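You operate a simulated robot arm through the tools that you are given. There is no shell and no other tool. Be economical: measure what you need, move in short steps, check, and stop when the job is done.

You run a simulated robot arm. Do the job below in one go: nothing can be reset, and whatever is moved stays where it is left.

## Task
Take the metal ring from the long bench and put it on the top of the tool stand. Open the grey drawer, take the silver knurled nut from the long bench and put it in the inside of the grey drawer and shut the drawer again. Open the washer lid, put the socket from the long bench on the bottom of the washer basket, then shut the lid. Open the washer cupboard door, fetch the black seal ring and set it on the shelf in the washer cupboard, then shut the door. Put the black collar on the steel shelf under the spout. Put the steel hub on the metal plate. Put the number three disc on top of the grey small housing. Open the table door, put the blue pad from the top of the tool stand on the upper shelf of the table cupboard and shut the door again. Do these in any order.

It is judged by the outcome, as a careful person would: the job done as asked, and still so three seconds after it is handed in. It fails if anything else is knocked over, pushed out of place, dropped, spilled or broken. Lids that push on must go on centred and level and be pressed home; caps that screw on are set level and turned clockwise until they are tight.

## Robot
A 6-joint arm with a two-finger parallel gripper on a trunk, on a base that drives. Base frame: it is fixed to the floor where the robot stands at the start and does not move with it; the origin is under the middle of the robot, x ahead of it, y to its left, z up. Readings come in mm, degrees, newtons and seconds.
With the tool pointing down near the work surface it reaches from about 100 to 620 mm from the robot's upright axis, wherever it stands. Its first joint turns from -166.0 to 166.0 degrees. Places, roughly: black collar (6x6x4 cm) [2800, 2400, 900]; black seal ring (6x6x2 cm) [3200, 3000, 500]; blue pad (10x7x3 cm) [-400, 1800, 800]; bottom of the washer basket [2500, 1800, 800]; grey drawer [400, -200, 700]; inside of the grey drawer [500, -300, 700]; knurled nut [250, -500, 750]; metal plate (10x13x3 cm) [2800, 5200, 900]; metal ring [750, 0, 750]; number three disc [1500, 750, 1000]; shelf in the washer cupboard (24x40 cm) [3080, 2500, 480]; small housing (10x10x8 cm) [-1800, -700, 800]; socket [250, -500, 1000]; steel hub (6x6x5 cm) [2800, 2200, 900]; steel shelf under the spout (30x20 cm) [3260, 3040, 540]; table door [-1200, -800, 400]; top of the tool stand [-400, 1800, 800]; upper shelf of the table cupboard [-1400, -1000, 400]; washer cupboard door [2900, 2700, 500]; washer lid [2500, 1800, 1100]. Payload 4.1 kg.
The TCP is the grasp point between the finger pads, 23 mm short of the fingertips. In the tool frame z runs along the fingers and y along their closing line. The gripper opens to 94 mm. The fingers are 38 mm wide and 10 mm thick; the gripper's body (54 by 96 mm) begins 39 mm behind the TCP.
Orientation is told as [roll, pitch, yaw] about the base's x, y, z axes, in that order, counted from this pose: with the fingers straight down and closing along the base's y, the tool's x points along the base's -x, its y along +y and its z along -z.

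## Interface
- The arm moves only by the tool play_rows. Its argument "commands" is a list of rows, each an object of numbers (a shift or turn left out is 0, a gripper value left out holds the last): "tx", "ty", "tz": the shift along the tool's x, y, z in units of 150 mm (1.0 is 150 mm); "ax", "ay", "az": the turn, a rotation vector about the tool's x, y, z in units of 45 degrees (1.0 is 45 degrees). In form: [{"tx": .., "ty": .., "tz": .., "ax": .., "ay": .., "az": ..}, ...]. A call has 1 to 8 rows; each row is the pose to reach, as a shift and turn from the pose commanded when the call began, along the tool's axes at that moment. "claw" is the finger opening in mm, from 0 to 94, set as the call begins (left out, the last holds). A call with a number of a shift or a turn outside -1 to 1 is refused whole. Each row takes 0.2 s and may step no farther than 50 mm and 8.6 degrees from the row before; otherwise, or with a gripper value out of range, the whole call is refused. Where a pose cannot be reached the arm comes as near as it can. A force on the tool above 40 N (or 10 N above the force at the start of the call, whichever is more), or a blocked arm, ends the call early, and 0.2 s more pass. The fingers move at their own pace (about 45 mm/s each) and stop on an object; they squeeze with about 24 N. The grip force told is the motor's: it shows also when the fingers shut on nothing. Time passes only in rows, and 0.2 s behind the last, so rows that repeat a pose let the fingers close. The reply holds the time, the measured pose of the TCP, the force on the tool along the base axes, the opening and the grip force, in the units named above and with some noise, with the torque about the TCP (base axes, N m) and any sound that the robot's microphone picked up.
- Cameras (640 x 400 px; columns grow to the right, rows downward): "scene" is now at [-37.2, 101.3, 1560.9]; the picture's right is [-0.94, -0.34, 0.00], its down [-0.27, 0.75, -0.61] and it looks along [0.20, -0.57, -0.79] (base axes); focal length 230 px, centre (320, 200). "wrist" rides on the gripper at [86, 16, -74] in the tool frame; the picture's right is [-0.18, 0.98, 0.00], its down [-0.58, -0.11, -0.81] and it looks along [-0.79, -0.15, 0.59] (tool axes); focal length 243 px, centre (320, 200). There is no depth. A picture from a camera that has moved, and an enlarged one, comes with that camera's place and axes in the base frame and with its lens. The place of the scene camera against the robot may be out by one fixed shift of up to 12 mm in any direction.
- capture(camera): a new picture of that camera. No time passes.
- slide_trunk(by): slides the trunk up (or, below 0, down) by that many mm; the arm and the scene camera ride with it, the base frame stays. It gives what a move gives, with no picture.
- base_move(legs): drives the robot by 1 to 6 legs, each [ahead, turn to the left] in mm and degrees, along the robot's own axes; the way and the turn of a leg run together, so that a leg with both is an arc; at most 1500 mm and 180 degrees a leg. The arm and the cameras ride along, it lands a little off, and it stops where it bumps. It gives what a move gives.
- pan_tilt(pan, tilt): turns the head with the scene camera to pan (to the left, within 155 degrees either way) and tilt (down, from -29 to 69), counted from straight ahead of the robot. It gives what a move gives.
- inspect(camera, box): a new picture of the part [left, top, right, bottom] of that camera's present view, enlarged. No time passes.
- job_done(): hands the job in; it is judged then, once.

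Go step by step. Nothing tells you exact positions but the pictures and the camera data: compare them with the known pose of the tool, close in by small moves and look again before you grip or let go. The budget is 567 turns and 360 pictures, counting those below and the enlarged ones. Unless the task says otherwise, let go and move clear before handing in.

The tools are called after "Request:" as name(argument=value, ...) on one line, values as JSON. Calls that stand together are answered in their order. play_rows: Moves the arm, as the interface text tells. Its arguments: {"type":"object","properties":{"commands":{"type":"array"},"claw":{"type":"number"}},"required":["commands"]} The other tools are called the same way: slide_trunk (by) slides the trunk up or down; base_move (legs) drives the base; pan_tilt (pan, tilt) turns the head that bears the scene camera; capture (camera) takes a picture; inspect (camera, box) takes an enlarged picture of a part of a camera's view; job_done () hands the job in.

At the start:

```text
clock: 0.0
position: [211.1, -383.6, 1140.3]
tcp_rot: [0.0, 0.1, 0.0]
contact_force: [0.8, -0.4, -0.1]
moment: [0.01, -0.04, 0.04]
grip_width: 93.9
finger_force: 0.1
trunk travel left (down, up): [-525.0, 65.0]
robot x, y, heading: [-0.6, 3.6, -0.0]
head pan, tilt: [-70.4, 52.4]
```

scene: 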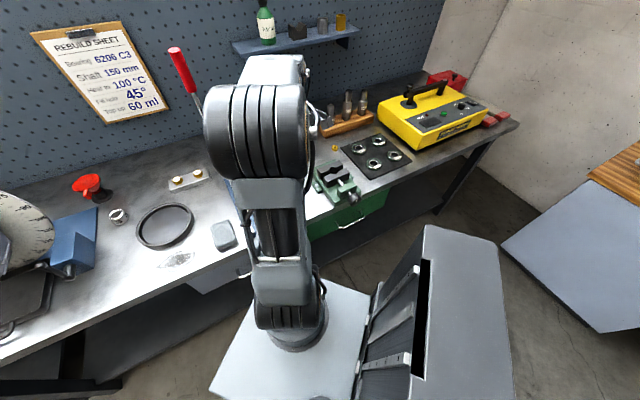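
wrist: 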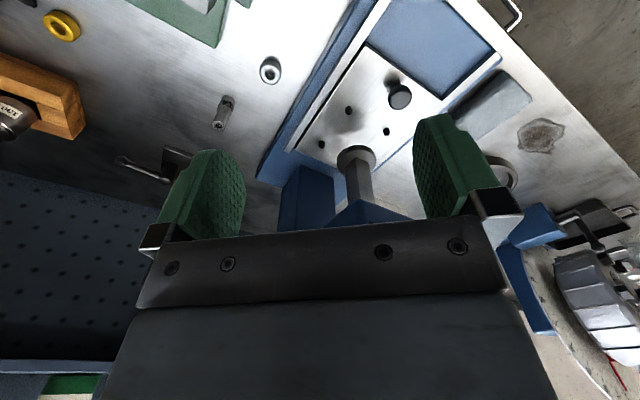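

I see a long bench to the robot's right with a ring, nut and other items on it. I'll look around first to locate everything.

Request:
pan_tilt(pan=-40, tilt=40)

Request:
capture(camera="scene")

Request:
pan_tilt(pan=20, tilt=25)

Request:
capture(camera="scene")

Request:
pan_tilt(pan=100, tilt=25)

Request:
capture(camera="scene")

Request:
pan_tilt(pan=-155, tilt=25)

Request:
capture(camera="scene")

```text
clock: 0.9
position: [208.8, -385.2, 1140.8]
tcp_rot: [0.0, 0.0, 0.0]
contact_force: [-0.1, 0.6, -0.2]
moment: [-0.02, -0.03, -0.03]
grip_width: 94.0
finger_force: 0.0
trunk travel left (down, up): [-525.0, 65.0]
robot x, y, heading: [3.2, -1.6, -0.4]
head pan, tilt: [-40.0, 40.0]
```

```text
357 pictures are left
camera scene: at [2.7, 116.9, 1578.2], right [-0.64, -0.77, 0.0], down [-0.49, 0.41, -0.77], along [0.59, -0.49, -0.64], focal length 230 px, centre (320, 200)
```

scene: 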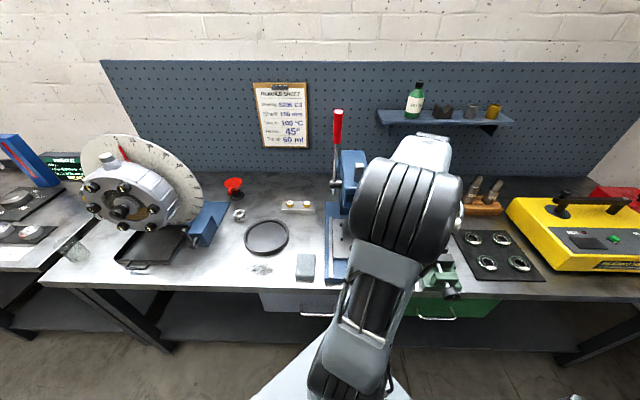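

```text
clock: 2.2
position: [211.1, -384.2, 1141.7]
tcp_rot: [0.0, 0.1, 0.0]
contact_force: [0.2, 0.2, 0.1]
moment: [0.03, -0.01, 0.02]
grip_width: 94.1
finger_force: 0.1
trunk travel left (down, up): [-525.0, 65.0]
robot x, y, heading: [-0.6, 1.3, 0.1]
head pan, tilt: [20.0, 25.0]
```

```text
356 pictures are left
camera scene: at [24.2, 203.1, 1601.6], right [0.34, -0.94, 0.0], down [-0.4, -0.14, -0.91], along [0.85, 0.31, -0.42], focal length 230 px, centre (320, 200)
```

scene: 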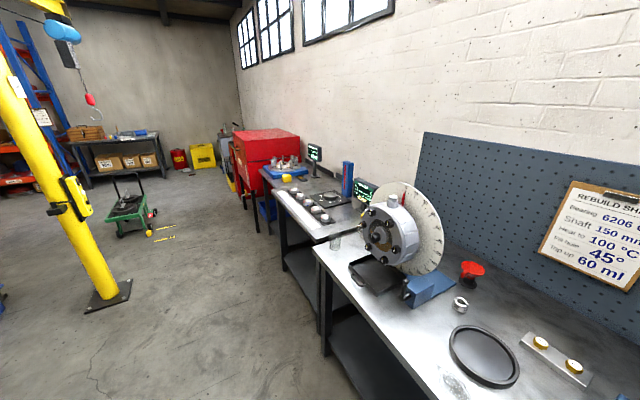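

```text
clock: 3.8
position: [211.0, -385.4, 1141.6]
tcp_rot: [0.0, 0.0, 0.0]
contact_force: [-0.3, -0.2, 0.8]
moment: [-0.02, 0.02, -0.02]
grip_width: 94.0
finger_force: 0.2
trunk travel left (down, up): [-525.0, 65.0]
robot x, y, heading: [2.9, 0.2, -0.2]
head pan, tilt: [100.0, 25.0]
```

```text
355 pictures are left
camera scene: at [-78.3, 262.4, 1601.6], right [0.98, 0.17, 0.0], down [0.07, -0.42, -0.91], along [-0.16, 0.89, -0.42], focal length 230 px, centre (320, 200)
```

scene: 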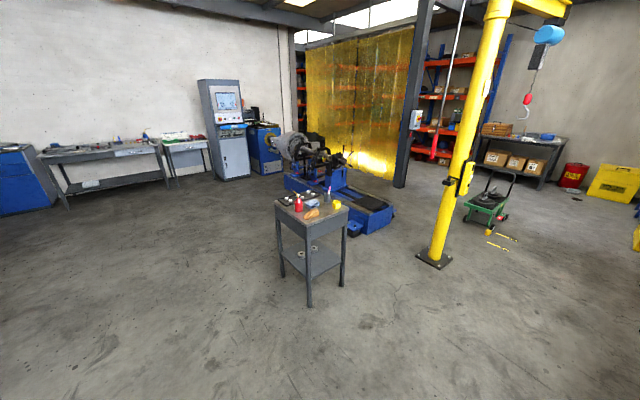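

```text
clock: 7.3
position: [210.9, -385.6, 1141.5]
tcp_rot: [-0.1, 0.0, 0.1]
contact_force: [0.0, -0.4, 1.0]
moment: [0.0, -0.02, -0.01]
grip_width: 94.0
finger_force: 0.0
trunk travel left (down, up): [-525.0, 65.0]
robot x, y, heading: [1.3, -0.3, 0.2]
head pan, tilt: [-154.7, 25.0]
```

```text
354 pictures are left
camera scene: at [-145.6, 132.2, 1601.6], right [-0.43, 0.9, 0.0], down [0.38, 0.18, -0.91], along [-0.82, -0.39, -0.42], focal length 230 px, centre (320, 200)
```

scene: 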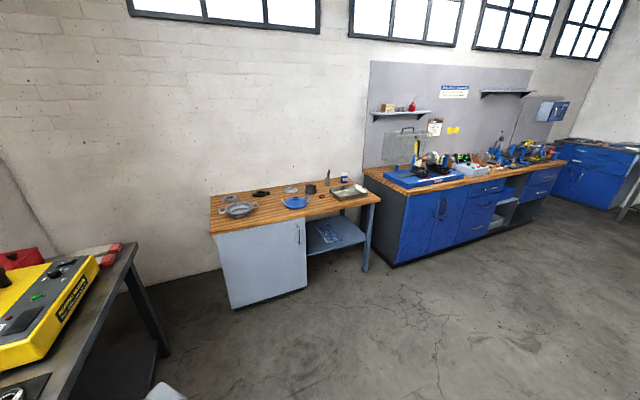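

The bench lies diagonally ahead-right. I'll zoom in on it.

Request:
inspect(camera="wrist", box=[0, 0, 320, 200])

Request:
inspect(camera="wrist", box=[320, 0, 640, 200])

Request:
pan_tilt(pan=-30, tilt=45)

Request:
inspect(camera="scene", box=[0, 50, 320, 250])

Request:
inspect(camera="scene", box=[320, 50, 640, 250])

```text
2.00 times, centred on (160, 100) of wrist
camera zoom: at [123.2, -368.1, 1215.5], right [0.18, 0.98, 0.0], down [0.58, -0.11, 0.81], along [0.79, -0.15, -0.59], focal length 485 px, centre (640, 400)
```

zoom: 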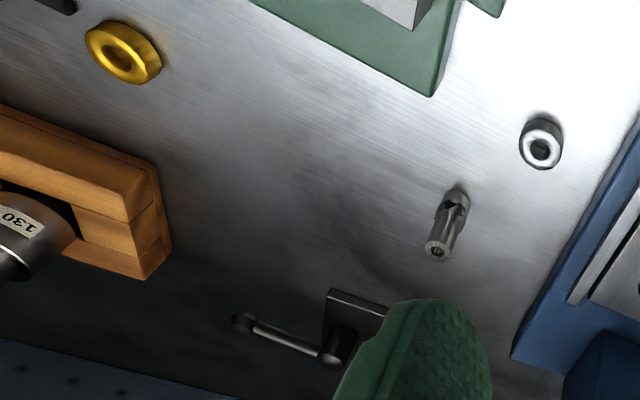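

```text
2.00 times, centred on (480, 100) of wrist
camera zoom: at [123.2, -368.1, 1215.5], right [0.18, 0.98, 0.0], down [0.58, -0.11, 0.81], along [0.79, -0.15, -0.59], focal length 485 px, centre (0, 400)
```

zoom: 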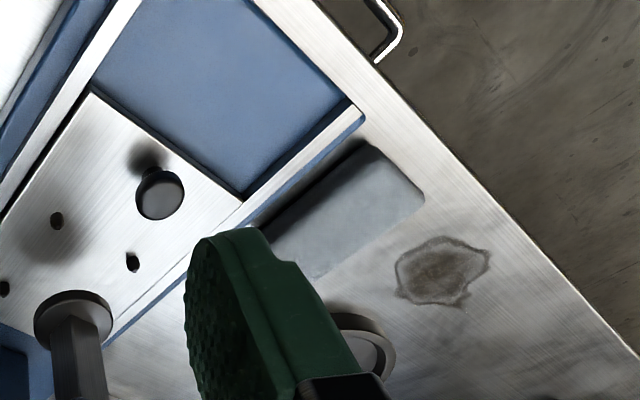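

```text
clock: 9.4
position: [209.8, -383.9, 1140.4]
tcp_rot: [-0.1, 0.0, 0.0]
contact_force: [-1.3, 0.8, 0.7]
moment: [-0.01, 0.0, -0.02]
grip_width: 94.2
finger_force: 0.1
trunk travel left (down, up): [-525.0, 65.0]
robot x, y, heading: [-1.6, 5.0, 0.2]
head pan, tilt: [-30.0, 45.0]
```

```text
2.00 times, centred on (160, 150) of scene
camera zoom: at [8.1, 130.9, 1571.0], right [-0.5, -0.87, 0.0], down [-0.61, 0.35, -0.71], along [0.61, -0.35, -0.71], focal length 459 px, centre (640, 300)
```

zoom: 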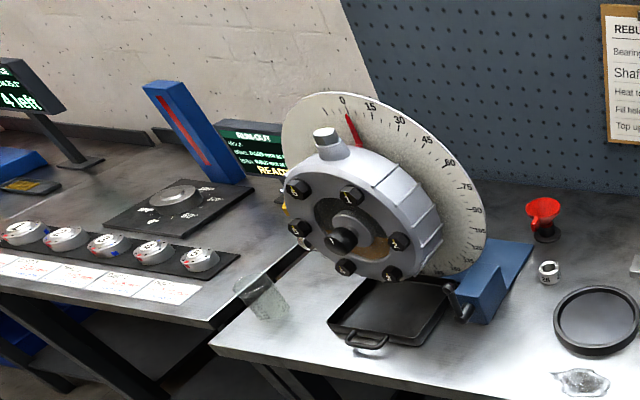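

```text
2.00 times, centred on (480, 150) of scene
camera zoom: at [8.1, 130.9, 1571.0], right [-0.5, -0.87, 0.0], down [-0.61, 0.35, -0.71], along [0.61, -0.35, -0.71], focal length 459 px, centre (0, 300)
```

zoom: 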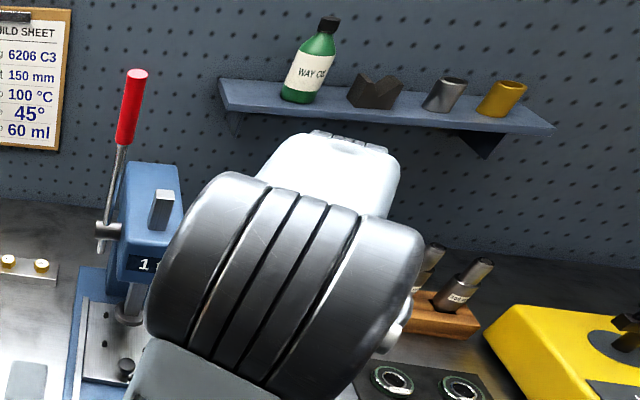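

The nut and socket are on the bench at roughly (275,-468) and (310,-551), and the silver ring is near (820,-90). I'll back off a bit and turn to face the bench squarely.

Request:
base_move(legs=[[-300, 0], [0, -40]])

Request:
pan_tilt(pan=0, tilt=35)

Request:
capture(camera="scene")

```text
clock: 13.2
position: [-373.8, -430.6, 1140.9]
tcp_rot: [0.0, -0.1, -39.4]
contact_force: [0.7, 0.3, 0.8]
moment: [0.0, 0.0, 0.01]
grip_width: 93.9
finger_force: 0.0
trunk travel left (down, up): [-525.0, 65.0]
robot x, y, heading: [-292.5, -2.4, -39.5]
head pan, tilt: [-30.0, 45.0]
```

```text
clock: 14.2
position: [-374.2, -431.0, 1140.5]
tcp_rot: [0.1, 0.0, -39.5]
contact_force: [0.3, 0.6, 0.0]
moment: [-0.01, 0.01, 0.04]
grip_width: 94.0
finger_force: 0.0
trunk travel left (down, up): [-525.0, 65.0]
robot x, y, heading: [-295.4, -1.8, -39.5]
head pan, tilt: [0.0, 35.0]
```

```text
349 pictures are left
camera scene: at [-168.3, 116.1, 1585.8], right [-0.63, -0.77, 0.0], down [-0.44, 0.36, -0.82], along [0.63, -0.52, -0.57], focal length 230 px, centre (320, 200)
```

scene: 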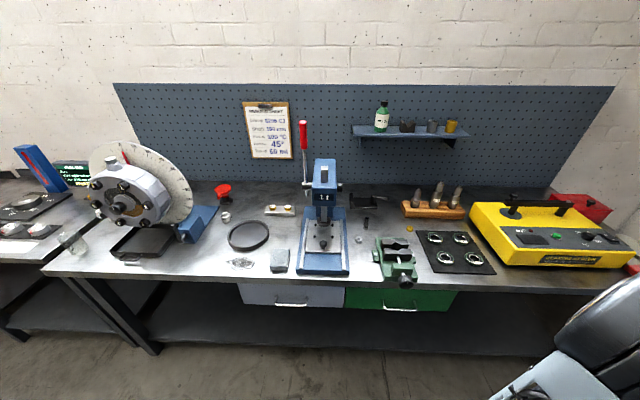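

Request:
inspect(camera="scene", box=[200, 150, 360, 250])

Request:
inspect(camera="scene", box=[320, 170, 480, 270])

Request:
inspect(camera="scene", box=[220, 220, 380, 320])

Request:
inspect(camera="scene", box=[0, 150, 160, 250])

```text
4.00 times, centred on (280, 200) of scene
camera zoom: at [-168.3, 116.1, 1585.8], right [-0.63, -0.77, 0.0], down [-0.44, 0.36, -0.82], along [0.63, -0.52, -0.57], focal length 919 px, centre (480, 200)
```

zoom: 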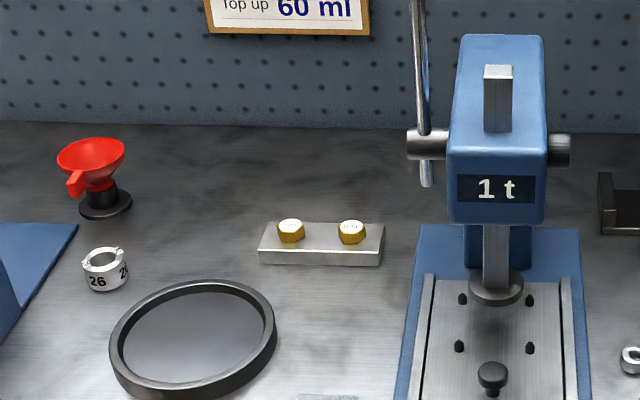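

```text
4.00 times, centred on (400, 220) of scene
camera zoom: at [-168.3, 116.1, 1585.8], right [-0.63, -0.77, 0.0], down [-0.44, 0.36, -0.82], along [0.63, -0.52, -0.57], focal length 919 px, centre (0, 120)
```

zoom: 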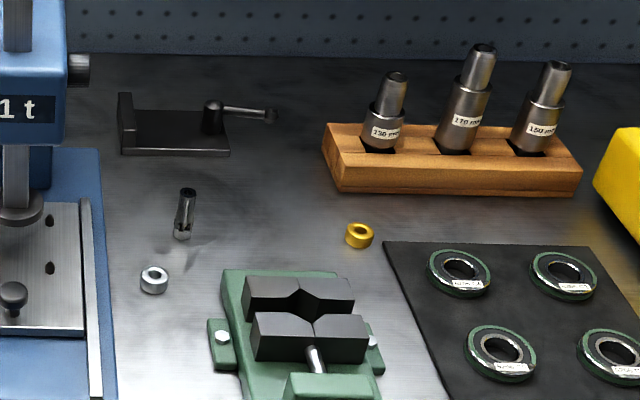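

```text
4.00 times, centred on (300, 270) of scene
camera zoom: at [-168.3, 116.1, 1585.8], right [-0.63, -0.77, 0.0], down [-0.44, 0.36, -0.82], along [0.63, -0.52, -0.57], focal length 919 px, centre (400, -80)
```

zoom: 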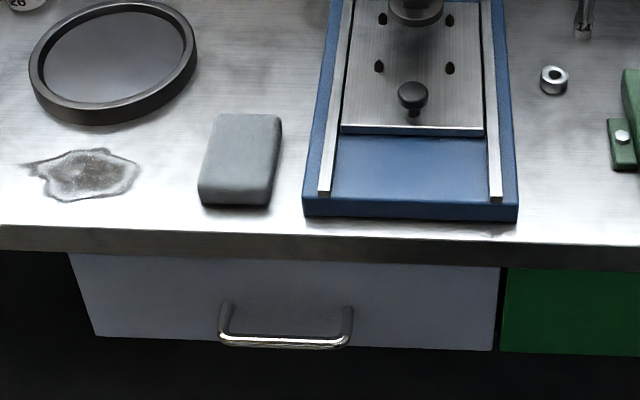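

```text
4.00 times, centred on (80, 200) of scene
camera zoom: at [-168.3, 116.1, 1585.8], right [-0.63, -0.77, 0.0], down [-0.44, 0.36, -0.82], along [0.63, -0.52, -0.57], focal length 919 px, centre (1280, 200)
```

zoom: 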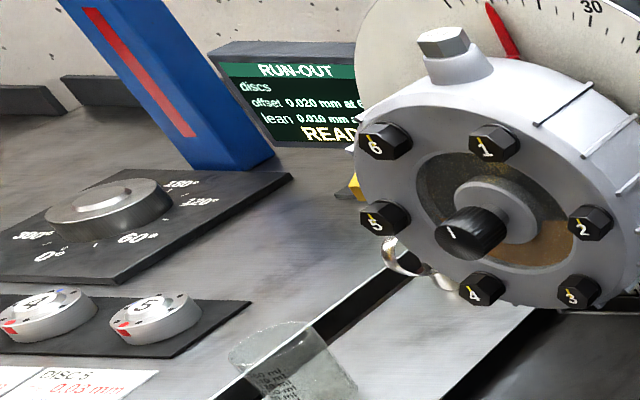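

The silver ring marked "26" is the metal ring; the nut and the standing socket are right of the press, and the grey drawer has a bar handle. Before choosing where to stand, I'll look at the robot's own base.

Request:
pan_tilt(pan=0, tilt=69)

Request:
capture(camera="scene")

Request:
pan_tilt(pan=-110, tilt=60)

Request:
capture(camera="scene")

```text
clock: 15.2
position: [-374.2, -430.1, 1141.3]
tcp_rot: [0.0, 0.0, -39.4]
contact_force: [-0.7, 0.1, -0.1]
moment: [-0.04, 0.05, 0.0]
grip_width: 94.0
finger_force: 0.0
trunk travel left (down, up): [-525.0, 65.0]
robot x, y, heading: [-293.2, 0.8, -39.4]
head pan, tilt: [0.0, 68.8]
```

```text
344 pictures are left
camera scene: at [-193.1, 136.5, 1542.2], right [-0.63, -0.77, 0.0], down [-0.72, 0.59, -0.36], along [0.28, -0.23, -0.93], focal length 230 px, centre (320, 200)
```

scene: 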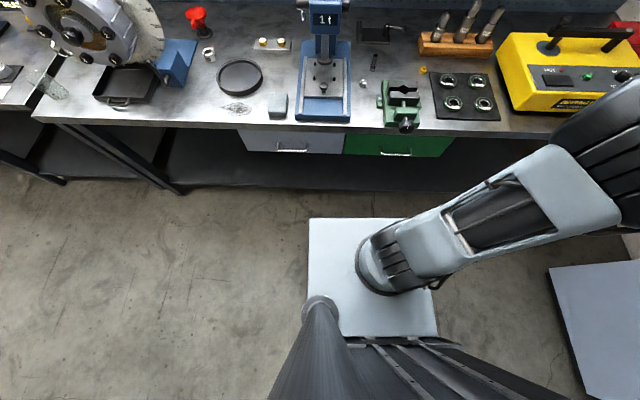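

```text
clock: 17.1
position: [-373.1, -430.9, 1140.9]
tcp_rot: [0.0, 0.0, -39.4]
contact_force: [-0.2, 0.0, -0.2]
moment: [-0.01, 0.0, -0.03]
grip_width: 94.2
finger_force: 0.1
trunk travel left (down, up): [-525.0, 65.0]
robot x, y, heading: [-292.2, -3.7, -39.6]
head pan, tilt: [-110.0, 60.0]
```

```text
343 pictures are left
camera scene: at [-293.7, 138.0, 1551.5], right [-0.51, 0.86, 0.0], down [0.74, 0.44, -0.5], along [-0.43, -0.26, -0.87], focal length 230 px, centre (320, 200)
```

scene: 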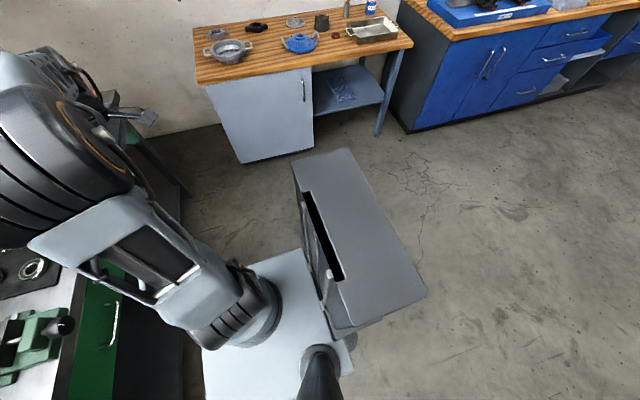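

The arm plate extends ~180 mm ahead and ~200 mm left of the arm axis. I'll stand right of the drawer, facing left along the bench; first I fold the arm to ahead of the robot.

Request:
play_rows(commands=[{"ty": 0.3, "tx": -0.1}, {"ty": 0.6, "tx": -0.2}, {"ty": 0.9, "tx": -0.3}, {"ty": 1.0, "tx": -0.36}], claw=60)

Request:
play_rows(commands=[{"ty": 0.3, "tx": -0.1}, {"ty": 0.6, "tx": -0.2}, {"ty": 0.9, "tx": -0.3}, {"ty": 1.0, "tx": -0.36}])

Request:
base_move(legs=[[0, -27.3], [287, 0]])

```text
clock: 18.1
position: [-238.4, -350.5, 1140.9]
tcp_rot: [0.1, 0.1, -39.4]
contact_force: [0.4, -0.9, 0.0]
moment: [-0.03, -0.01, -0.01]
grip_width: 60.0
finger_force: 0.0
trunk travel left (down, up): [-525.0, 65.0]
robot x, y, heading: [-291.0, -1.2, -39.4]
head pan, tilt: [-110.0, 60.0]
```

```text
clock: 19.1
position: [-98.4, -267.4, 1140.1]
tcp_rot: [0.0, 0.1, -39.5]
contact_force: [-0.7, -0.1, -0.1]
moment: [-0.01, 0.03, 0.0]
grip_width: 60.2
finger_force: 0.1
trunk travel left (down, up): [-525.0, 65.0]
robot x, y, heading: [-292.4, -2.0, -39.3]
head pan, tilt: [-110.0, 60.0]
```

```text
clock: 22.4
position: [-131.6, -589.2, 1139.4]
tcp_rot: [0.0, 0.0, -67.0]
contact_force: [0.0, 0.7, 0.2]
moment: [0.0, 0.02, 0.02]
grip_width: 59.7
finger_force: 0.1
trunk travel left (down, up): [-525.0, 65.0]
robot x, y, heading: [-179.0, -263.0, -67.0]
head pan, tilt: [-110.0, 60.0]
```

Request:
base_move(legs=[[0, 117.5]])

Request:
pan_tilt(pan=-60, tilt=55)

Request:
capture(camera="scene")

Request:
capture(camera="wrist")

```text
clock: 27.8
position: [80.3, -61.8, 1141.5]
tcp_rot: [0.0, 0.0, 52.1]
contact_force: [0.0, -0.6, 0.2]
moment: [-0.01, -0.01, -0.01]
grip_width: 59.7
finger_force: 0.0
trunk travel left (down, up): [-525.0, 65.0]
robot x, y, heading: [-182.2, -263.4, 52.4]
head pan, tilt: [-110.0, 60.0]
```

```text
clock: 28.9
position: [81.2, -62.2, 1140.0]
tcp_rot: [0.0, 0.0, 52.1]
contact_force: [1.0, 0.6, 0.0]
moment: [0.0, 0.02, -0.01]
grip_width: 60.0
finger_force: 0.0
trunk travel left (down, up): [-525.0, 65.0]
robot x, y, heading: [-178.2, -262.2, 51.9]
head pan, tilt: [-60.0, 55.0]
```

```text
342 pictures are left
camera scene: at [-280.5, -211.7, 1557.5], right [-0.14, -0.99, 0.0], down [-0.81, 0.11, -0.57], along [0.57, -0.08, -0.82], focal length 230 px, centre (320, 200)
```

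scene: 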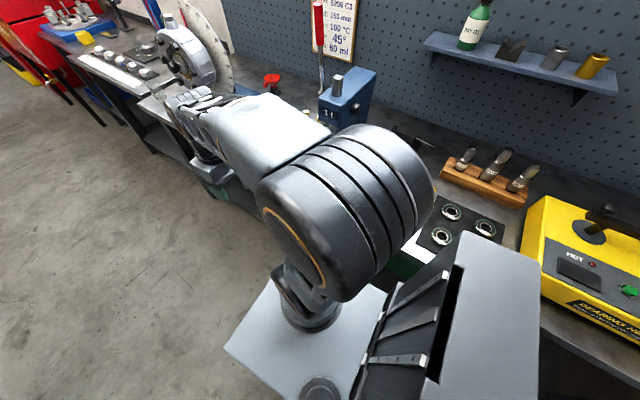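

```text
341 pictures are left
camera wrist: at [14.4, -119.5, 1214.6], right [-0.66, 0.75, 0.0], down [0.44, 0.39, 0.81], along [0.6, 0.53, -0.59], focal length 243 px, centre (320, 200)
```

wrist: 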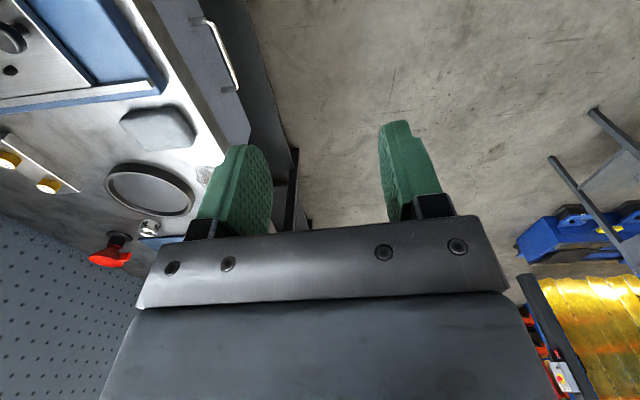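

The wrist camera shows the drawer handle. I'll lower the trunk, then tilt the tool to point horizontally at the bench front.

Request:
slide_trunk(by=-300)

Request:
play_rows(commands=[{"ax": 0.18}, {"ax": 0.36}, {"ax": 0.54}, {"ax": 0.72}, {"ax": 0.9}, {"ax": 1.0}], claw=60)

Request:
play_rows(commands=[{"ax": 0.18}, {"ax": 0.36}, {"ax": 0.54}, {"ax": 0.72}, {"ax": 0.9}, {"ax": 1.0}])

Request:
capture(camera="wrist")

Request:
capture(camera="scene")

```text
clock: 31.9
position: [81.5, -61.2, 840.1]
tcp_rot: [0.1, 0.0, 52.0]
contact_force: [0.3, -0.2, -0.1]
moment: [0.01, -0.02, 0.0]
grip_width: 60.0
finger_force: 0.1
trunk travel left (down, up): [-225.0, 365.0]
robot x, y, heading: [-182.3, -261.2, 51.9]
head pan, tilt: [-60.0, 55.0]
```

```text
clock: 33.4
position: [81.2, -61.8, 841.7]
tcp_rot: [-45.2, 0.0, 52.0]
contact_force: [0.1, 0.0, 0.4]
moment: [0.0, 0.0, 0.03]
grip_width: 60.1
finger_force: 0.0
trunk travel left (down, up): [-225.0, 365.0]
robot x, y, heading: [-177.4, -262.7, 52.2]
head pan, tilt: [-60.0, 55.0]
```

```text
clock: 34.8
position: [81.8, -62.1, 840.1]
tcp_rot: [-90.1, -0.1, 52.0]
contact_force: [-0.7, -0.1, -0.2]
moment: [0.01, -0.04, -0.03]
grip_width: 59.9
finger_force: 0.1
trunk travel left (down, up): [-225.0, 365.0]
robot x, y, heading: [-181.3, -260.2, 51.8]
head pan, tilt: [-60.0, 55.0]
```

```text
340 pictures are left
camera wrist: at [-31.6, -83.5, 823.9], right [0.11, 0.14, -0.98], down [-0.28, 0.95, 0.11], along [0.95, 0.26, 0.15], focal length 243 px, centre (320, 200)
```

wrist: 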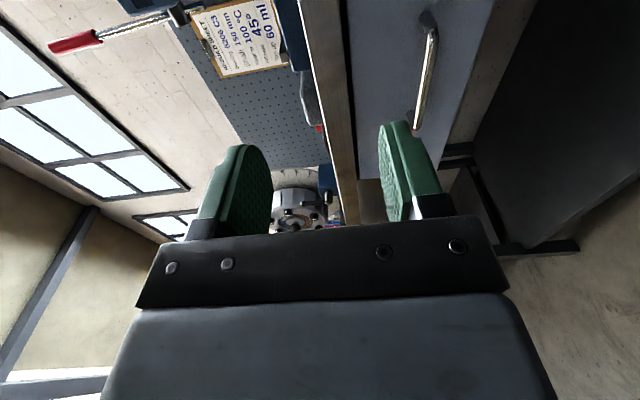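

```text
339 pictures are left
camera scene: at [-280.5, -211.7, 1257.6], right [-0.14, -0.99, 0.0], down [-0.81, 0.11, -0.57], along [0.57, -0.08, -0.82], focal length 230 px, centre (320, 200)
```

scene: 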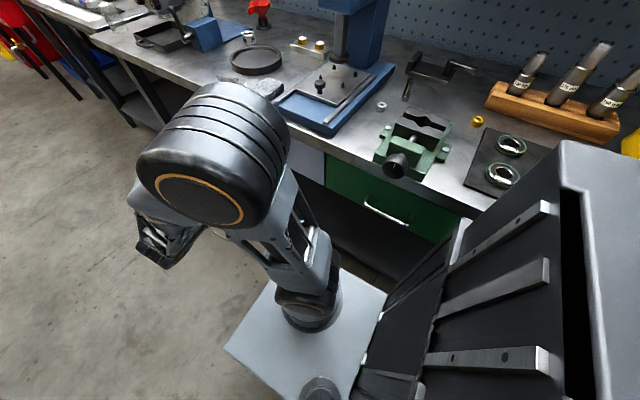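

The bar handle is at about (292,-121,733), parallel to the bench edge. I'll move to a standoff in front of it.

Request:
play_rows(commands=[{"ty": 0.25, "tx": -0.1}, {"ty": 0.5, "tx": -0.3}, {"ty": 0.713, "tx": -0.5, "ay": 0.02}, {"ty": 0.713, "tx": -0.568, "tz": 0.3, "ay": 0.04}, {"ty": 0.713, "tx": -0.568, "tz": 0.6, "ay": 0.056}])

Request:
capture(camera="wrist")

Request:
pan_tilt(pan=-30, tilt=50)

Request:
capture(camera="scene")

```text
clock: 36.0
position: [206.2, -52.3, 733.2]
tcp_rot: [-90.0, -0.1, 49.5]
contact_force: [1.2, 0.5, 0.1]
moment: [0.0, -0.01, 0.02]
grip_width: 60.2
finger_force: 0.1
trunk travel left (down, up): [-225.0, 365.0]
robot x, y, heading: [-183.6, -261.4, 52.0]
head pan, tilt: [-60.0, 55.0]
```

```text
338 pictures are left
camera wrist: at [92.4, -68.5, 717.5], right [0.12, 0.14, -0.98], down [-0.24, 0.97, 0.11], along [0.96, 0.22, 0.15], focal length 243 px, centre (320, 200)
```

wrist: 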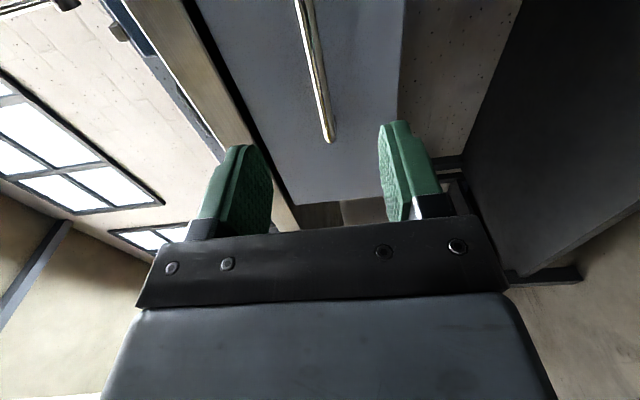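

```text
clock: 36.9
position: [205.1, -50.8, 734.9]
tcp_rot: [-90.0, 0.0, 49.4]
contact_force: [1.0, 0.6, -0.1]
moment: [0.01, -0.02, -0.03]
grip_width: 60.1
finger_force: 0.1
trunk travel left (down, up): [-225.0, 365.0]
robot x, y, heading: [-182.7, -263.3, 52.1]
head pan, tilt: [-30.0, 50.0]
```

```text
337 pictures are left
camera scene: at [-280.5, -172.8, 1264.1], right [0.37, -0.93, 0.0], down [-0.71, -0.29, -0.64], along [0.6, 0.24, -0.77], focal length 230 px, centre (320, 200)
```

scene: 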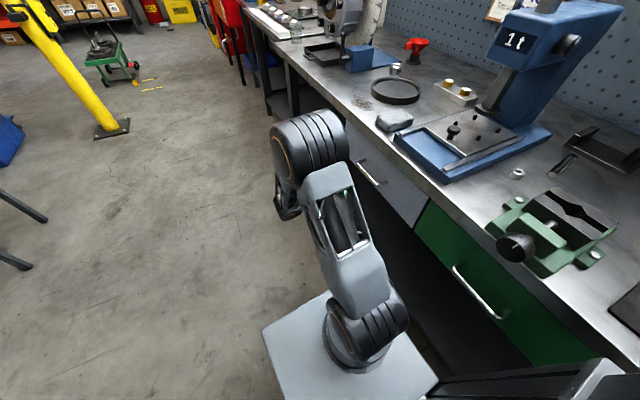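

Request:
play_rows(commands=[{"tz": 0.2, "tx": -0.03, "ty": -0.03}, {"tz": 0.4, "tx": -0.06, "ty": -0.03}, {"tz": 0.53, "tx": -0.06, "ty": -0.03}], claw=50)

Request:
capture(camera="wrist")

```text
clock: 37.7
position: [270.7, -95.3, 738.0]
tcp_rot: [-89.9, -0.1, 49.5]
contact_force: [-0.4, -0.2, -0.1]
moment: [-0.01, -0.01, 0.0]
grip_width: 50.0
finger_force: 0.0
trunk travel left (down, up): [-225.0, 365.0]
robot x, y, heading: [-182.5, -263.9, 52.0]
head pan, tilt: [-30.0, 50.0]
```

```text
336 pictures are left
camera wrist: at [156.9, -112.0, 722.8], right [0.12, 0.14, -0.98], down [-0.24, 0.97, 0.11], along [0.96, 0.22, 0.15], focal length 243 px, centre (320, 200)
```

wrist: 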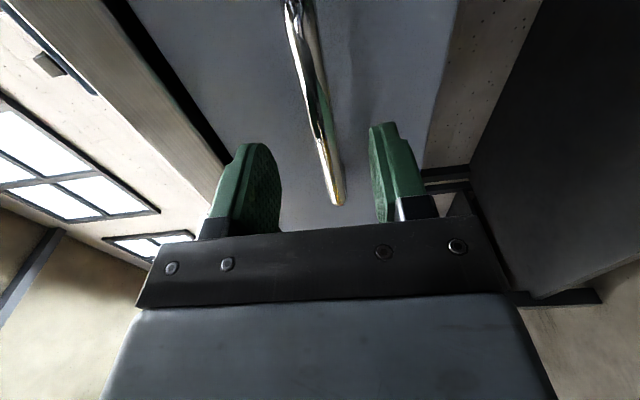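

Bar runs level at z≈739, ~42 mm ahead of the TCP. Advance 31 mm and close.

Request:
play_rows(commands=[{"tz": 0.1, "tx": -0.06}, {"tz": 0.21, "tx": -0.06}], claw=50)

Request:
capture(camera="wrist")

Request:
play_rows(commands=[{}, {}, {}, {}], claw=0)

```text
clock: 38.3
position: [302.1, -109.7, 739.7]
tcp_rot: [-90.0, 0.1, 49.5]
contact_force: [-0.3, -0.5, 0.4]
moment: [-0.02, -0.01, -0.03]
grip_width: 49.8
finger_force: 0.1
trunk travel left (down, up): [-225.0, 365.0]
robot x, y, heading: [-185.5, -261.5, 52.0]
head pan, tilt: [-30.0, 50.0]
```

```text
335 pictures are left
camera wrist: at [188.2, -126.1, 722.5], right [0.12, 0.14, -0.98], down [-0.24, 0.97, 0.11], along [0.96, 0.22, 0.15], focal length 243 px, centre (320, 200)
```

wrist: 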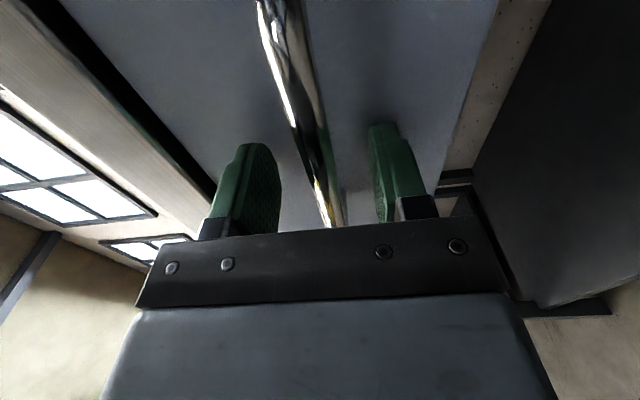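

```text
clock: 39.3
position: [302.6, -109.3, 735.9]
tcp_rot: [-89.6, 0.3, 49.5]
contact_force: [-5.9, -1.2, -37.2]
moment: [0.64, -1.05, 0.54]
grip_width: 11.8
finger_force: 45.4
trunk travel left (down, up): [-225.0, 365.0]
robot x, y, heading: [-181.7, -261.4, 52.2]
head pan, tilt: [-30.0, 50.0]
```

Gripped the bar (11.8 mm). Relieve the vertical load slightly, then pull.

Request:
play_rows(commands=[{"ty": 0.03}, {"ty": 0.03}])

Request:
play_rows(commands=[{"tz": -0.1}, {"tz": -0.25}, {"tz": -0.4}, {"tz": -0.6}])

```text
clock: 39.9
position: [301.2, -108.1, 734.8]
tcp_rot: [-90.1, 0.0, 49.4]
contact_force: [-4.1, -5.1, -7.5]
moment: [-0.31, 0.17, 0.69]
grip_width: 12.0
finger_force: 44.5
trunk travel left (down, up): [-225.0, 365.0]
robot x, y, heading: [-182.7, -261.9, 51.8]
head pan, tilt: [-30.0, 50.0]
```

```text
clock: 40.9
position: [233.2, -46.3, 736.1]
tcp_rot: [-90.3, -0.3, 49.7]
contact_force: [12.5, 15.6, 29.5]
moment: [-0.75, 0.9, -0.12]
grip_width: 11.6
finger_force: 44.3
trunk travel left (down, up): [-225.0, 365.0]
robot x, y, heading: [-184.6, -259.5, 52.2]
head pan, tilt: [-30.0, 50.0]
```

Request:
play_rows(commands=[{"tz": -0.1, "tx": -0.025, "ty": -0.02}, {"tz": -0.3, "tx": -0.03, "ty": -0.02}, {"tz": -0.5, "tx": -0.035, "ty": -0.02}, {"tz": -0.7, "tx": -0.04, "ty": -0.02}])

Request:
capture(camera="scene")

```text
clock: 41.9
position: [154.1, 21.0, 734.6]
tcp_rot: [-90.0, 0.1, 49.2]
contact_force: [-10.1, -10.7, -8.7]
moment: [0.42, -0.63, 0.01]
grip_width: 11.6
finger_force: 44.8
trunk travel left (down, up): [-225.0, 365.0]
robot x, y, heading: [-184.2, -262.3, 52.1]
head pan, tilt: [-30.0, 50.0]
```

```text
334 pictures are left
camera scene: at [-281.0, -173.6, 1263.8], right [0.38, -0.93, 0.0], down [-0.71, -0.29, -0.64], along [0.6, 0.24, -0.77], focal length 230 px, centre (320, 200)
```

scene: 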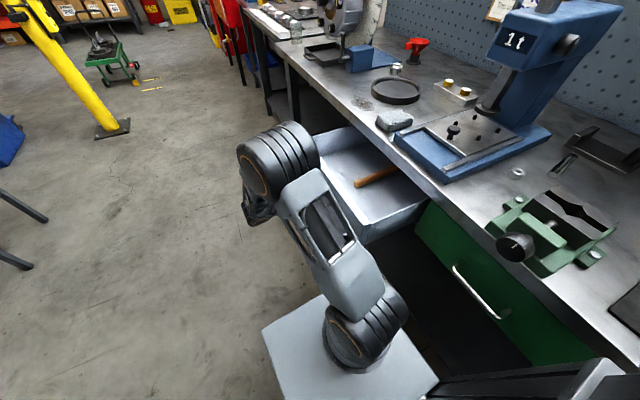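

The drawer is open about 195 mm. Release, back off, raise the trunk and turn the tool down again.

Request:
play_rows(commands=[{}, {}, {"tz": -0.25}, {"tz": -0.5}, {"tz": -0.7}], claw=50)

Request:
slide_trunk(by=300)

Request:
play_rows(commands=[{"ax": -0.18}, {"ax": -0.36}, {"ax": -0.54}, {"ax": -0.72}, {"ax": -0.9}, {"ax": -1.0}])

Request:
play_rows(commands=[{"ax": -0.18}, {"ax": -0.36}, {"ax": -0.54}, {"ax": -0.72}, {"ax": -0.9}, {"ax": -1.0}])

Request:
pan_tilt(pan=-60, tilt=55)

Request:
capture(camera="scene")

Request:
capture(camera="wrist")

```text
clock: 43.1
position: [74.6, 92.5, 736.2]
tcp_rot: [-90.0, 0.1, 49.5]
contact_force: [-0.9, -1.0, -0.2]
moment: [0.0, 0.0, 0.0]
grip_width: 49.9
finger_force: 0.1
trunk travel left (down, up): [-225.0, 365.0]
robot x, y, heading: [-180.2, -264.3, 51.9]
head pan, tilt: [-30.0, 50.0]
```

```text
clock: 46.1
position: [74.6, 91.5, 1036.4]
tcp_rot: [-90.0, 0.0, 49.4]
contact_force: [0.3, 0.4, 0.6]
moment: [-0.02, -0.01, 0.01]
grip_width: 49.9
finger_force: 0.1
trunk travel left (down, up): [-525.0, 65.0]
robot x, y, heading: [-184.9, -264.3, 52.3]
head pan, tilt: [-30.0, 50.0]
```

```text
clock: 47.5
position: [74.3, 90.7, 1035.6]
tcp_rot: [-44.9, 0.1, 49.5]
contact_force: [-0.9, 0.4, -0.6]
moment: [0.01, 0.03, -0.03]
grip_width: 50.1
finger_force: 0.1
trunk travel left (down, up): [-525.0, 65.0]
robot x, y, heading: [-182.5, -261.4, 52.4]
head pan, tilt: [-30.0, 50.0]
```

```text
clock: 48.9
position: [75.5, 92.4, 1036.1]
tcp_rot: [0.0, -0.1, 49.5]
contact_force: [0.2, 0.8, 0.3]
moment: [-0.02, -0.02, -0.02]
grip_width: 49.9
finger_force: 0.1
trunk travel left (down, up): [-525.0, 65.0]
robot x, y, heading: [-181.6, -260.8, 52.0]
head pan, tilt: [-30.0, 50.0]
```

```text
clock: 49.9
position: [75.9, 91.1, 1035.8]
tcp_rot: [0.0, 0.0, 49.5]
contact_force: [0.7, 0.1, -0.3]
moment: [0.04, -0.02, -0.02]
grip_width: 50.1
finger_force: 0.0
trunk travel left (down, up): [-525.0, 65.0]
robot x, y, heading: [-180.4, -262.2, 52.1]
head pan, tilt: [-60.0, 55.0]
```

```text
333 pictures are left
camera scene: at [-280.4, -211.6, 1557.6], right [-0.14, -0.99, 0.0], down [-0.81, 0.11, -0.57], along [0.57, -0.08, -0.82], focal length 230 px, centre (320, 200)
```

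scene: 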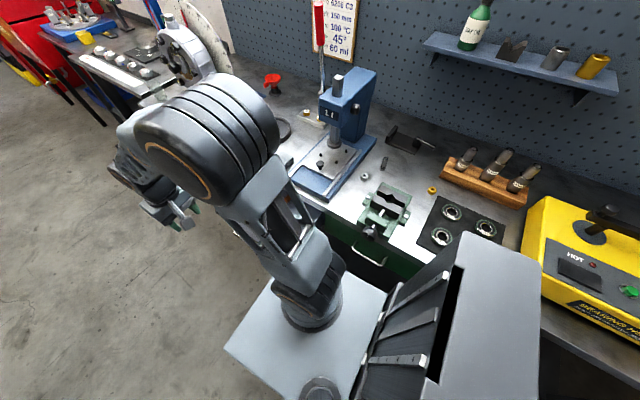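

```text
332 pictures are left
camera wrist: at [6.2, 36.6, 1110.1], right [-0.63, 0.78, 0.0], down [0.46, 0.37, 0.81], along [0.63, 0.51, -0.59], focal length 243 px, centre (320, 200)
```

wrist: 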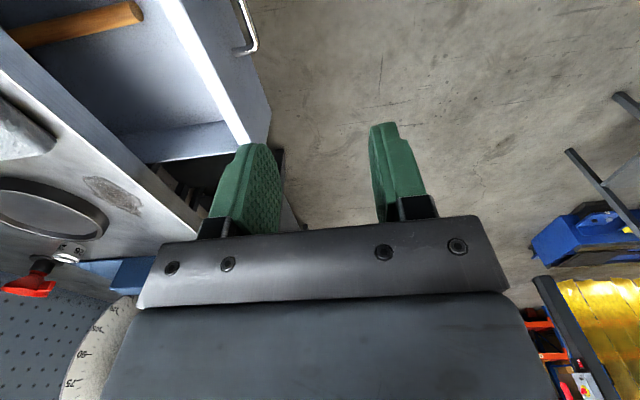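

The nut is confirmed at about (277,-465). I swing the arm around in front of the robot towards it at height, avoiding the press.

Request:
play_rows(commands=[{"tx": 0.23, "ty": -0.14}, {"tx": 0.46, "ty": -0.28}, {"tx": 0.7, "ty": -0.42}, {"tx": 0.95, "ty": -0.58}])

Request:
play_rows(commands=[{"tx": 0.23, "ty": -0.2}, {"tx": 0.46, "ty": -0.4}, {"tx": 0.7, "ty": -0.6}, {"tx": 0.9, "ty": -0.8}])

Request:
play_rows(commands=[{"tx": 0.03, "ty": -0.3}, {"tx": 0.06, "ty": -0.6}, {"tx": 0.06, "ty": -0.9}])

Request:
capture(camera="wrist")

Request:
capture(camera="scene")

```text
clock: 50.9
position: [47.4, -74.5, 1036.9]
tcp_rot: [-0.1, 0.0, 49.5]
contact_force: [-0.5, -0.6, 0.5]
moment: [0.02, 0.02, -0.01]
grip_width: 50.0
finger_force: 0.1
trunk travel left (down, up): [-525.0, 65.0]
robot x, y, heading: [-181.5, -262.2, 52.1]
head pan, tilt: [-60.0, 55.0]
```

```text
clock: 51.9
position: [71.2, -259.1, 1048.1]
tcp_rot: [0.1, 0.0, 49.5]
contact_force: [0.4, -0.1, -0.5]
moment: [0.0, 0.02, 0.01]
grip_width: 50.2
finger_force: 0.0
out of reach, approached as far as the arm can: row 1, 2, 3, 4
trunk travel left (down, up): [-525.0, 65.0]
robot x, y, heading: [-181.0, -261.0, 52.1]
head pan, tilt: [-60.0, 55.0]
```

```text
clock: 52.6
position: [171.2, -353.7, 1047.2]
tcp_rot: [0.0, 0.0, 49.5]
contact_force: [0.2, -0.1, -0.4]
moment: [0.01, 0.01, 0.05]
grip_width: 49.9
finger_force: 0.1
trunk travel left (down, up): [-525.0, 65.0]
robot x, y, heading: [-184.6, -262.4, 52.0]
head pan, tilt: [-60.0, 55.0]
```

```text
331 pictures are left
camera wrist: at [101.7, -409.5, 1121.8], right [-0.63, 0.78, 0.0], down [0.46, 0.37, 0.81], along [0.63, 0.51, -0.59], focal length 243 px, centre (320, 200)
```

wrist: 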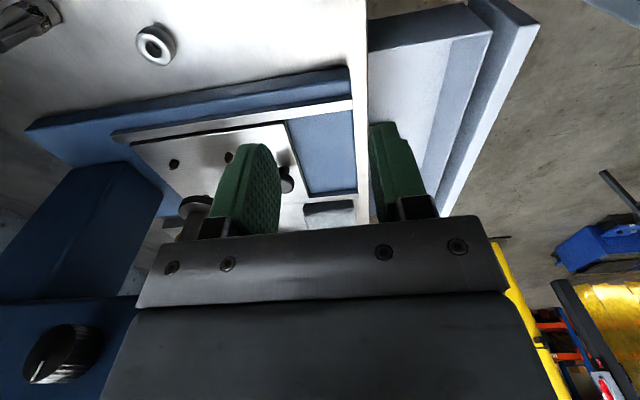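

```text
330 pictures are left
camera scene: at [-280.1, -212.0, 1557.6], right [-0.14, -0.99, 0.0], down [-0.81, 0.11, -0.57], along [0.57, -0.08, -0.82], focal length 230 px, centre (320, 200)
```

scene: 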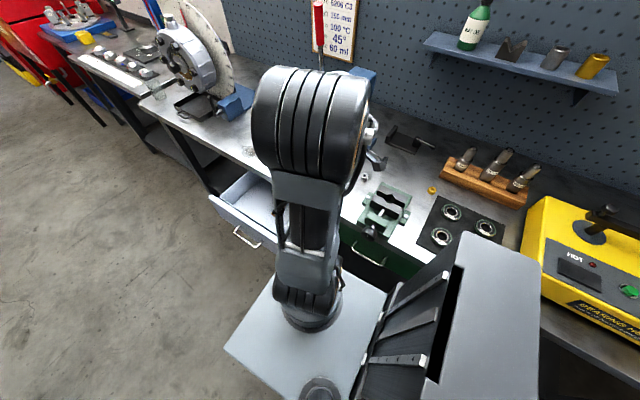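

Request:
play_rows(commands=[{"tx": 0.04, "ty": -0.3}, {"tx": 0.08, "ty": -0.6}, {"tx": 0.117, "ty": -0.9}, {"tx": 0.117, "ty": -1.0, "tz": 0.25}, {"tx": 0.117, "ty": -1.0, "tz": 0.55}, {"tx": 0.117, "ty": -1.0, "tz": 0.75}])

Request:
capture(camera="wrist")

Request:
capture(camera="scene")

```text
clock: 54.0
position: [271.1, -464.7, 935.2]
tcp_rot: [-0.1, 0.0, 49.5]
contact_force: [-0.2, 0.5, -0.2]
moment: [-0.01, 0.02, -0.04]
grip_width: 50.1
finger_force: 0.2
trunk travel left (down, up): [-525.0, 65.0]
robot x, y, heading: [-182.6, -261.5, 52.4]
head pan, tilt: [-60.0, 55.0]
```

```text
329 pictures are left
camera wrist: at [202.4, -519.5, 1009.0], right [-0.63, 0.78, 0.0], down [0.46, 0.37, 0.81], along [0.63, 0.51, -0.59], focal length 243 px, centre (320, 200)
```

wrist: 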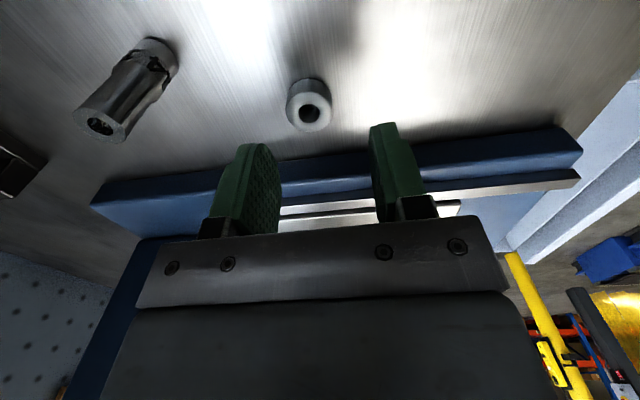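

```text
328 pictures are left
camera scene: at [-280.2, -211.9, 1557.6], right [-0.14, -0.99, 0.0], down [-0.81, 0.11, -0.57], along [0.57, -0.08, -0.82], focal length 230 px, centre (320, 200)
```

scene: 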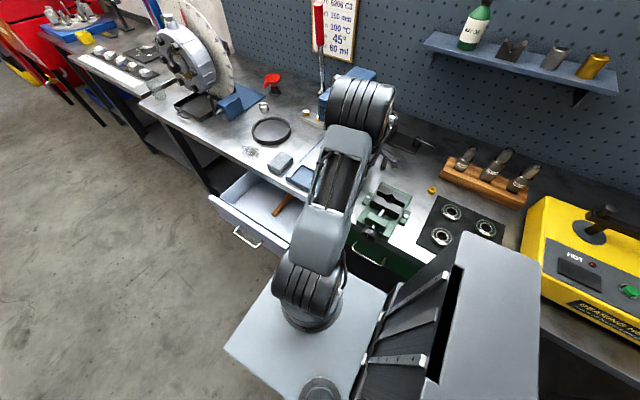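

Request:
play_rows(commands=[{"tx": 0.027, "ty": -0.03, "tz": 0.15}, {"tx": 0.027, "ty": -0.03, "tz": 0.3}])

Request:
capture(camera="wrist")

```text
clock: 54.6
position: [271.5, -470.5, 891.9]
tcp_rot: [0.0, 0.0, 49.4]
contact_force: [-0.1, -0.4, 0.0]
moment: [-0.01, 0.05, 0.03]
grip_width: 50.2
finger_force: 0.1
trunk travel left (down, up): [-525.0, 65.0]
robot x, y, heading: [-187.8, -264.6, 52.0]
head pan, tilt: [-60.0, 55.0]
```

```text
327 pictures are left
camera wrist: at [203.0, -524.7, 964.4], right [-0.63, 0.78, 0.0], down [0.46, 0.37, 0.81], along [0.63, 0.51, -0.59], focal length 243 px, centre (320, 200)
```

wrist: 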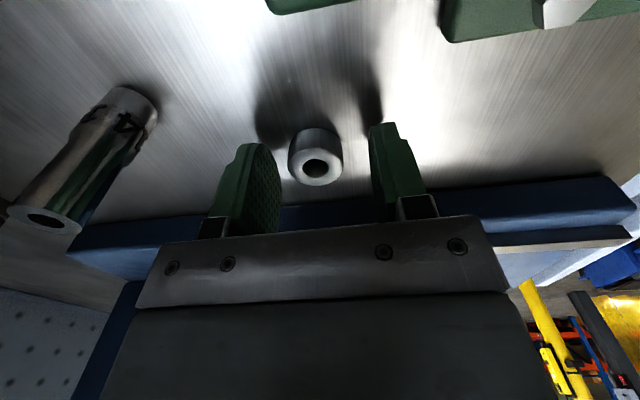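

Request:
play_rows(commands=[{"tz": 0.05}, {"tz": 0.05}])

Request:
play_rows(commands=[{}, {}, {}], claw=10)

Request:
play_rows(commands=[{"tz": -0.3}, {"tz": -0.6}, {"tz": -0.9}])

Request:
capture(camera="wrist")

```text
clock: 55.2
position: [271.5, -469.3, 883.8]
tcp_rot: [0.1, 0.0, 49.5]
contact_force: [0.0, 0.6, 0.2]
moment: [-0.01, 0.01, -0.01]
grip_width: 50.0
finger_force: 0.1
trunk travel left (down, up): [-525.0, 65.0]
robot x, y, heading: [-182.6, -264.3, 52.0]
head pan, tilt: [-60.0, 55.0]
```

```text
clock: 56.0
position: [272.6, -469.3, 883.4]
tcp_rot: [0.0, 0.0, 49.5]
contact_force: [-0.1, 0.3, 1.1]
moment: [-0.02, 0.02, 0.0]
grip_width: 28.8
finger_force: 23.9
trunk travel left (down, up): [-525.0, 65.0]
robot x, y, heading: [-179.2, -261.9, 51.9]
head pan, tilt: [-60.0, 55.0]
```

```text
clock: 56.9
position: [274.4, -470.1, 1017.8]
tcp_rot: [0.0, 0.1, 49.4]
contact_force: [0.9, 0.1, -1.3]
moment: [0.0, 0.02, 0.0]
grip_width: 28.8
finger_force: 23.7
trunk travel left (down, up): [-525.0, 65.0]
robot x, y, heading: [-179.5, -264.5, 52.1]
head pan, tilt: [-60.0, 55.0]
```

```text
326 pictures are left
camera wrist: at [204.7, -525.4, 1092.9], right [-0.63, 0.78, 0.0], down [0.46, 0.37, 0.81], along [0.63, 0.51, -0.59], focal length 243 px, centre (320, 200)
```

wrist: 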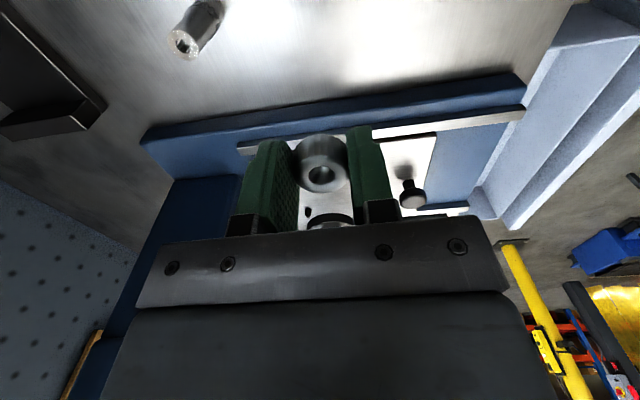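

Nut is held. I'll carry it back over the aisle, then left above the open drawer.

Request:
play_rows(commands=[{"ty": 0.3}, {"ty": 0.6}, {"ty": 0.9}, {"ty": 1.0}])

Request:
play_rows(commands=[{"ty": 0.3}, {"ty": 0.6}, {"ty": 0.75, "tx": -0.2}, {"ty": 0.8, "tx": -0.5}, {"ty": 0.9, "tx": -0.8}, {"ty": 1.0, "tx": -1.0}])

Request:
capture(camera="wrist")

```text
clock: 57.9
position: [156.8, -371.6, 1019.7]
tcp_rot: [-0.1, 0.0, 49.5]
contact_force: [-0.2, 0.7, -0.8]
moment: [0.0, -0.01, -0.03]
grip_width: 28.9
finger_force: 23.9
trunk travel left (down, up): [-525.0, 65.0]
robot x, y, heading: [-181.0, -259.9, 52.0]
head pan, tilt: [-60.0, 55.0]
```

```text
clock: 59.2
position: [143.7, -160.8, 1018.4]
tcp_rot: [0.0, 0.1, 49.4]
contact_force: [1.0, 0.5, -1.4]
moment: [0.0, 0.03, -0.01]
grip_width: 28.8
finger_force: 24.0
trunk travel left (down, up): [-525.0, 65.0]
robot x, y, heading: [-184.3, -260.5, 52.3]
head pan, tilt: [-60.0, 55.0]
```

```text
325 pictures are left
camera wrist: at [74.7, -215.0, 1093.5], right [-0.63, 0.78, 0.0], down [0.46, 0.37, 0.81], along [0.63, 0.51, -0.59], focal length 243 px, centre (320, 200)
```

wrist: 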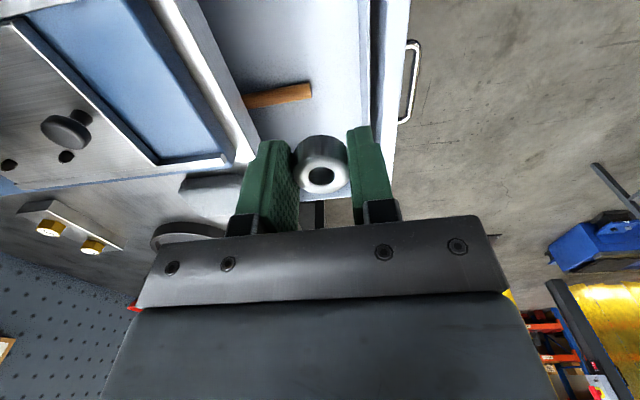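

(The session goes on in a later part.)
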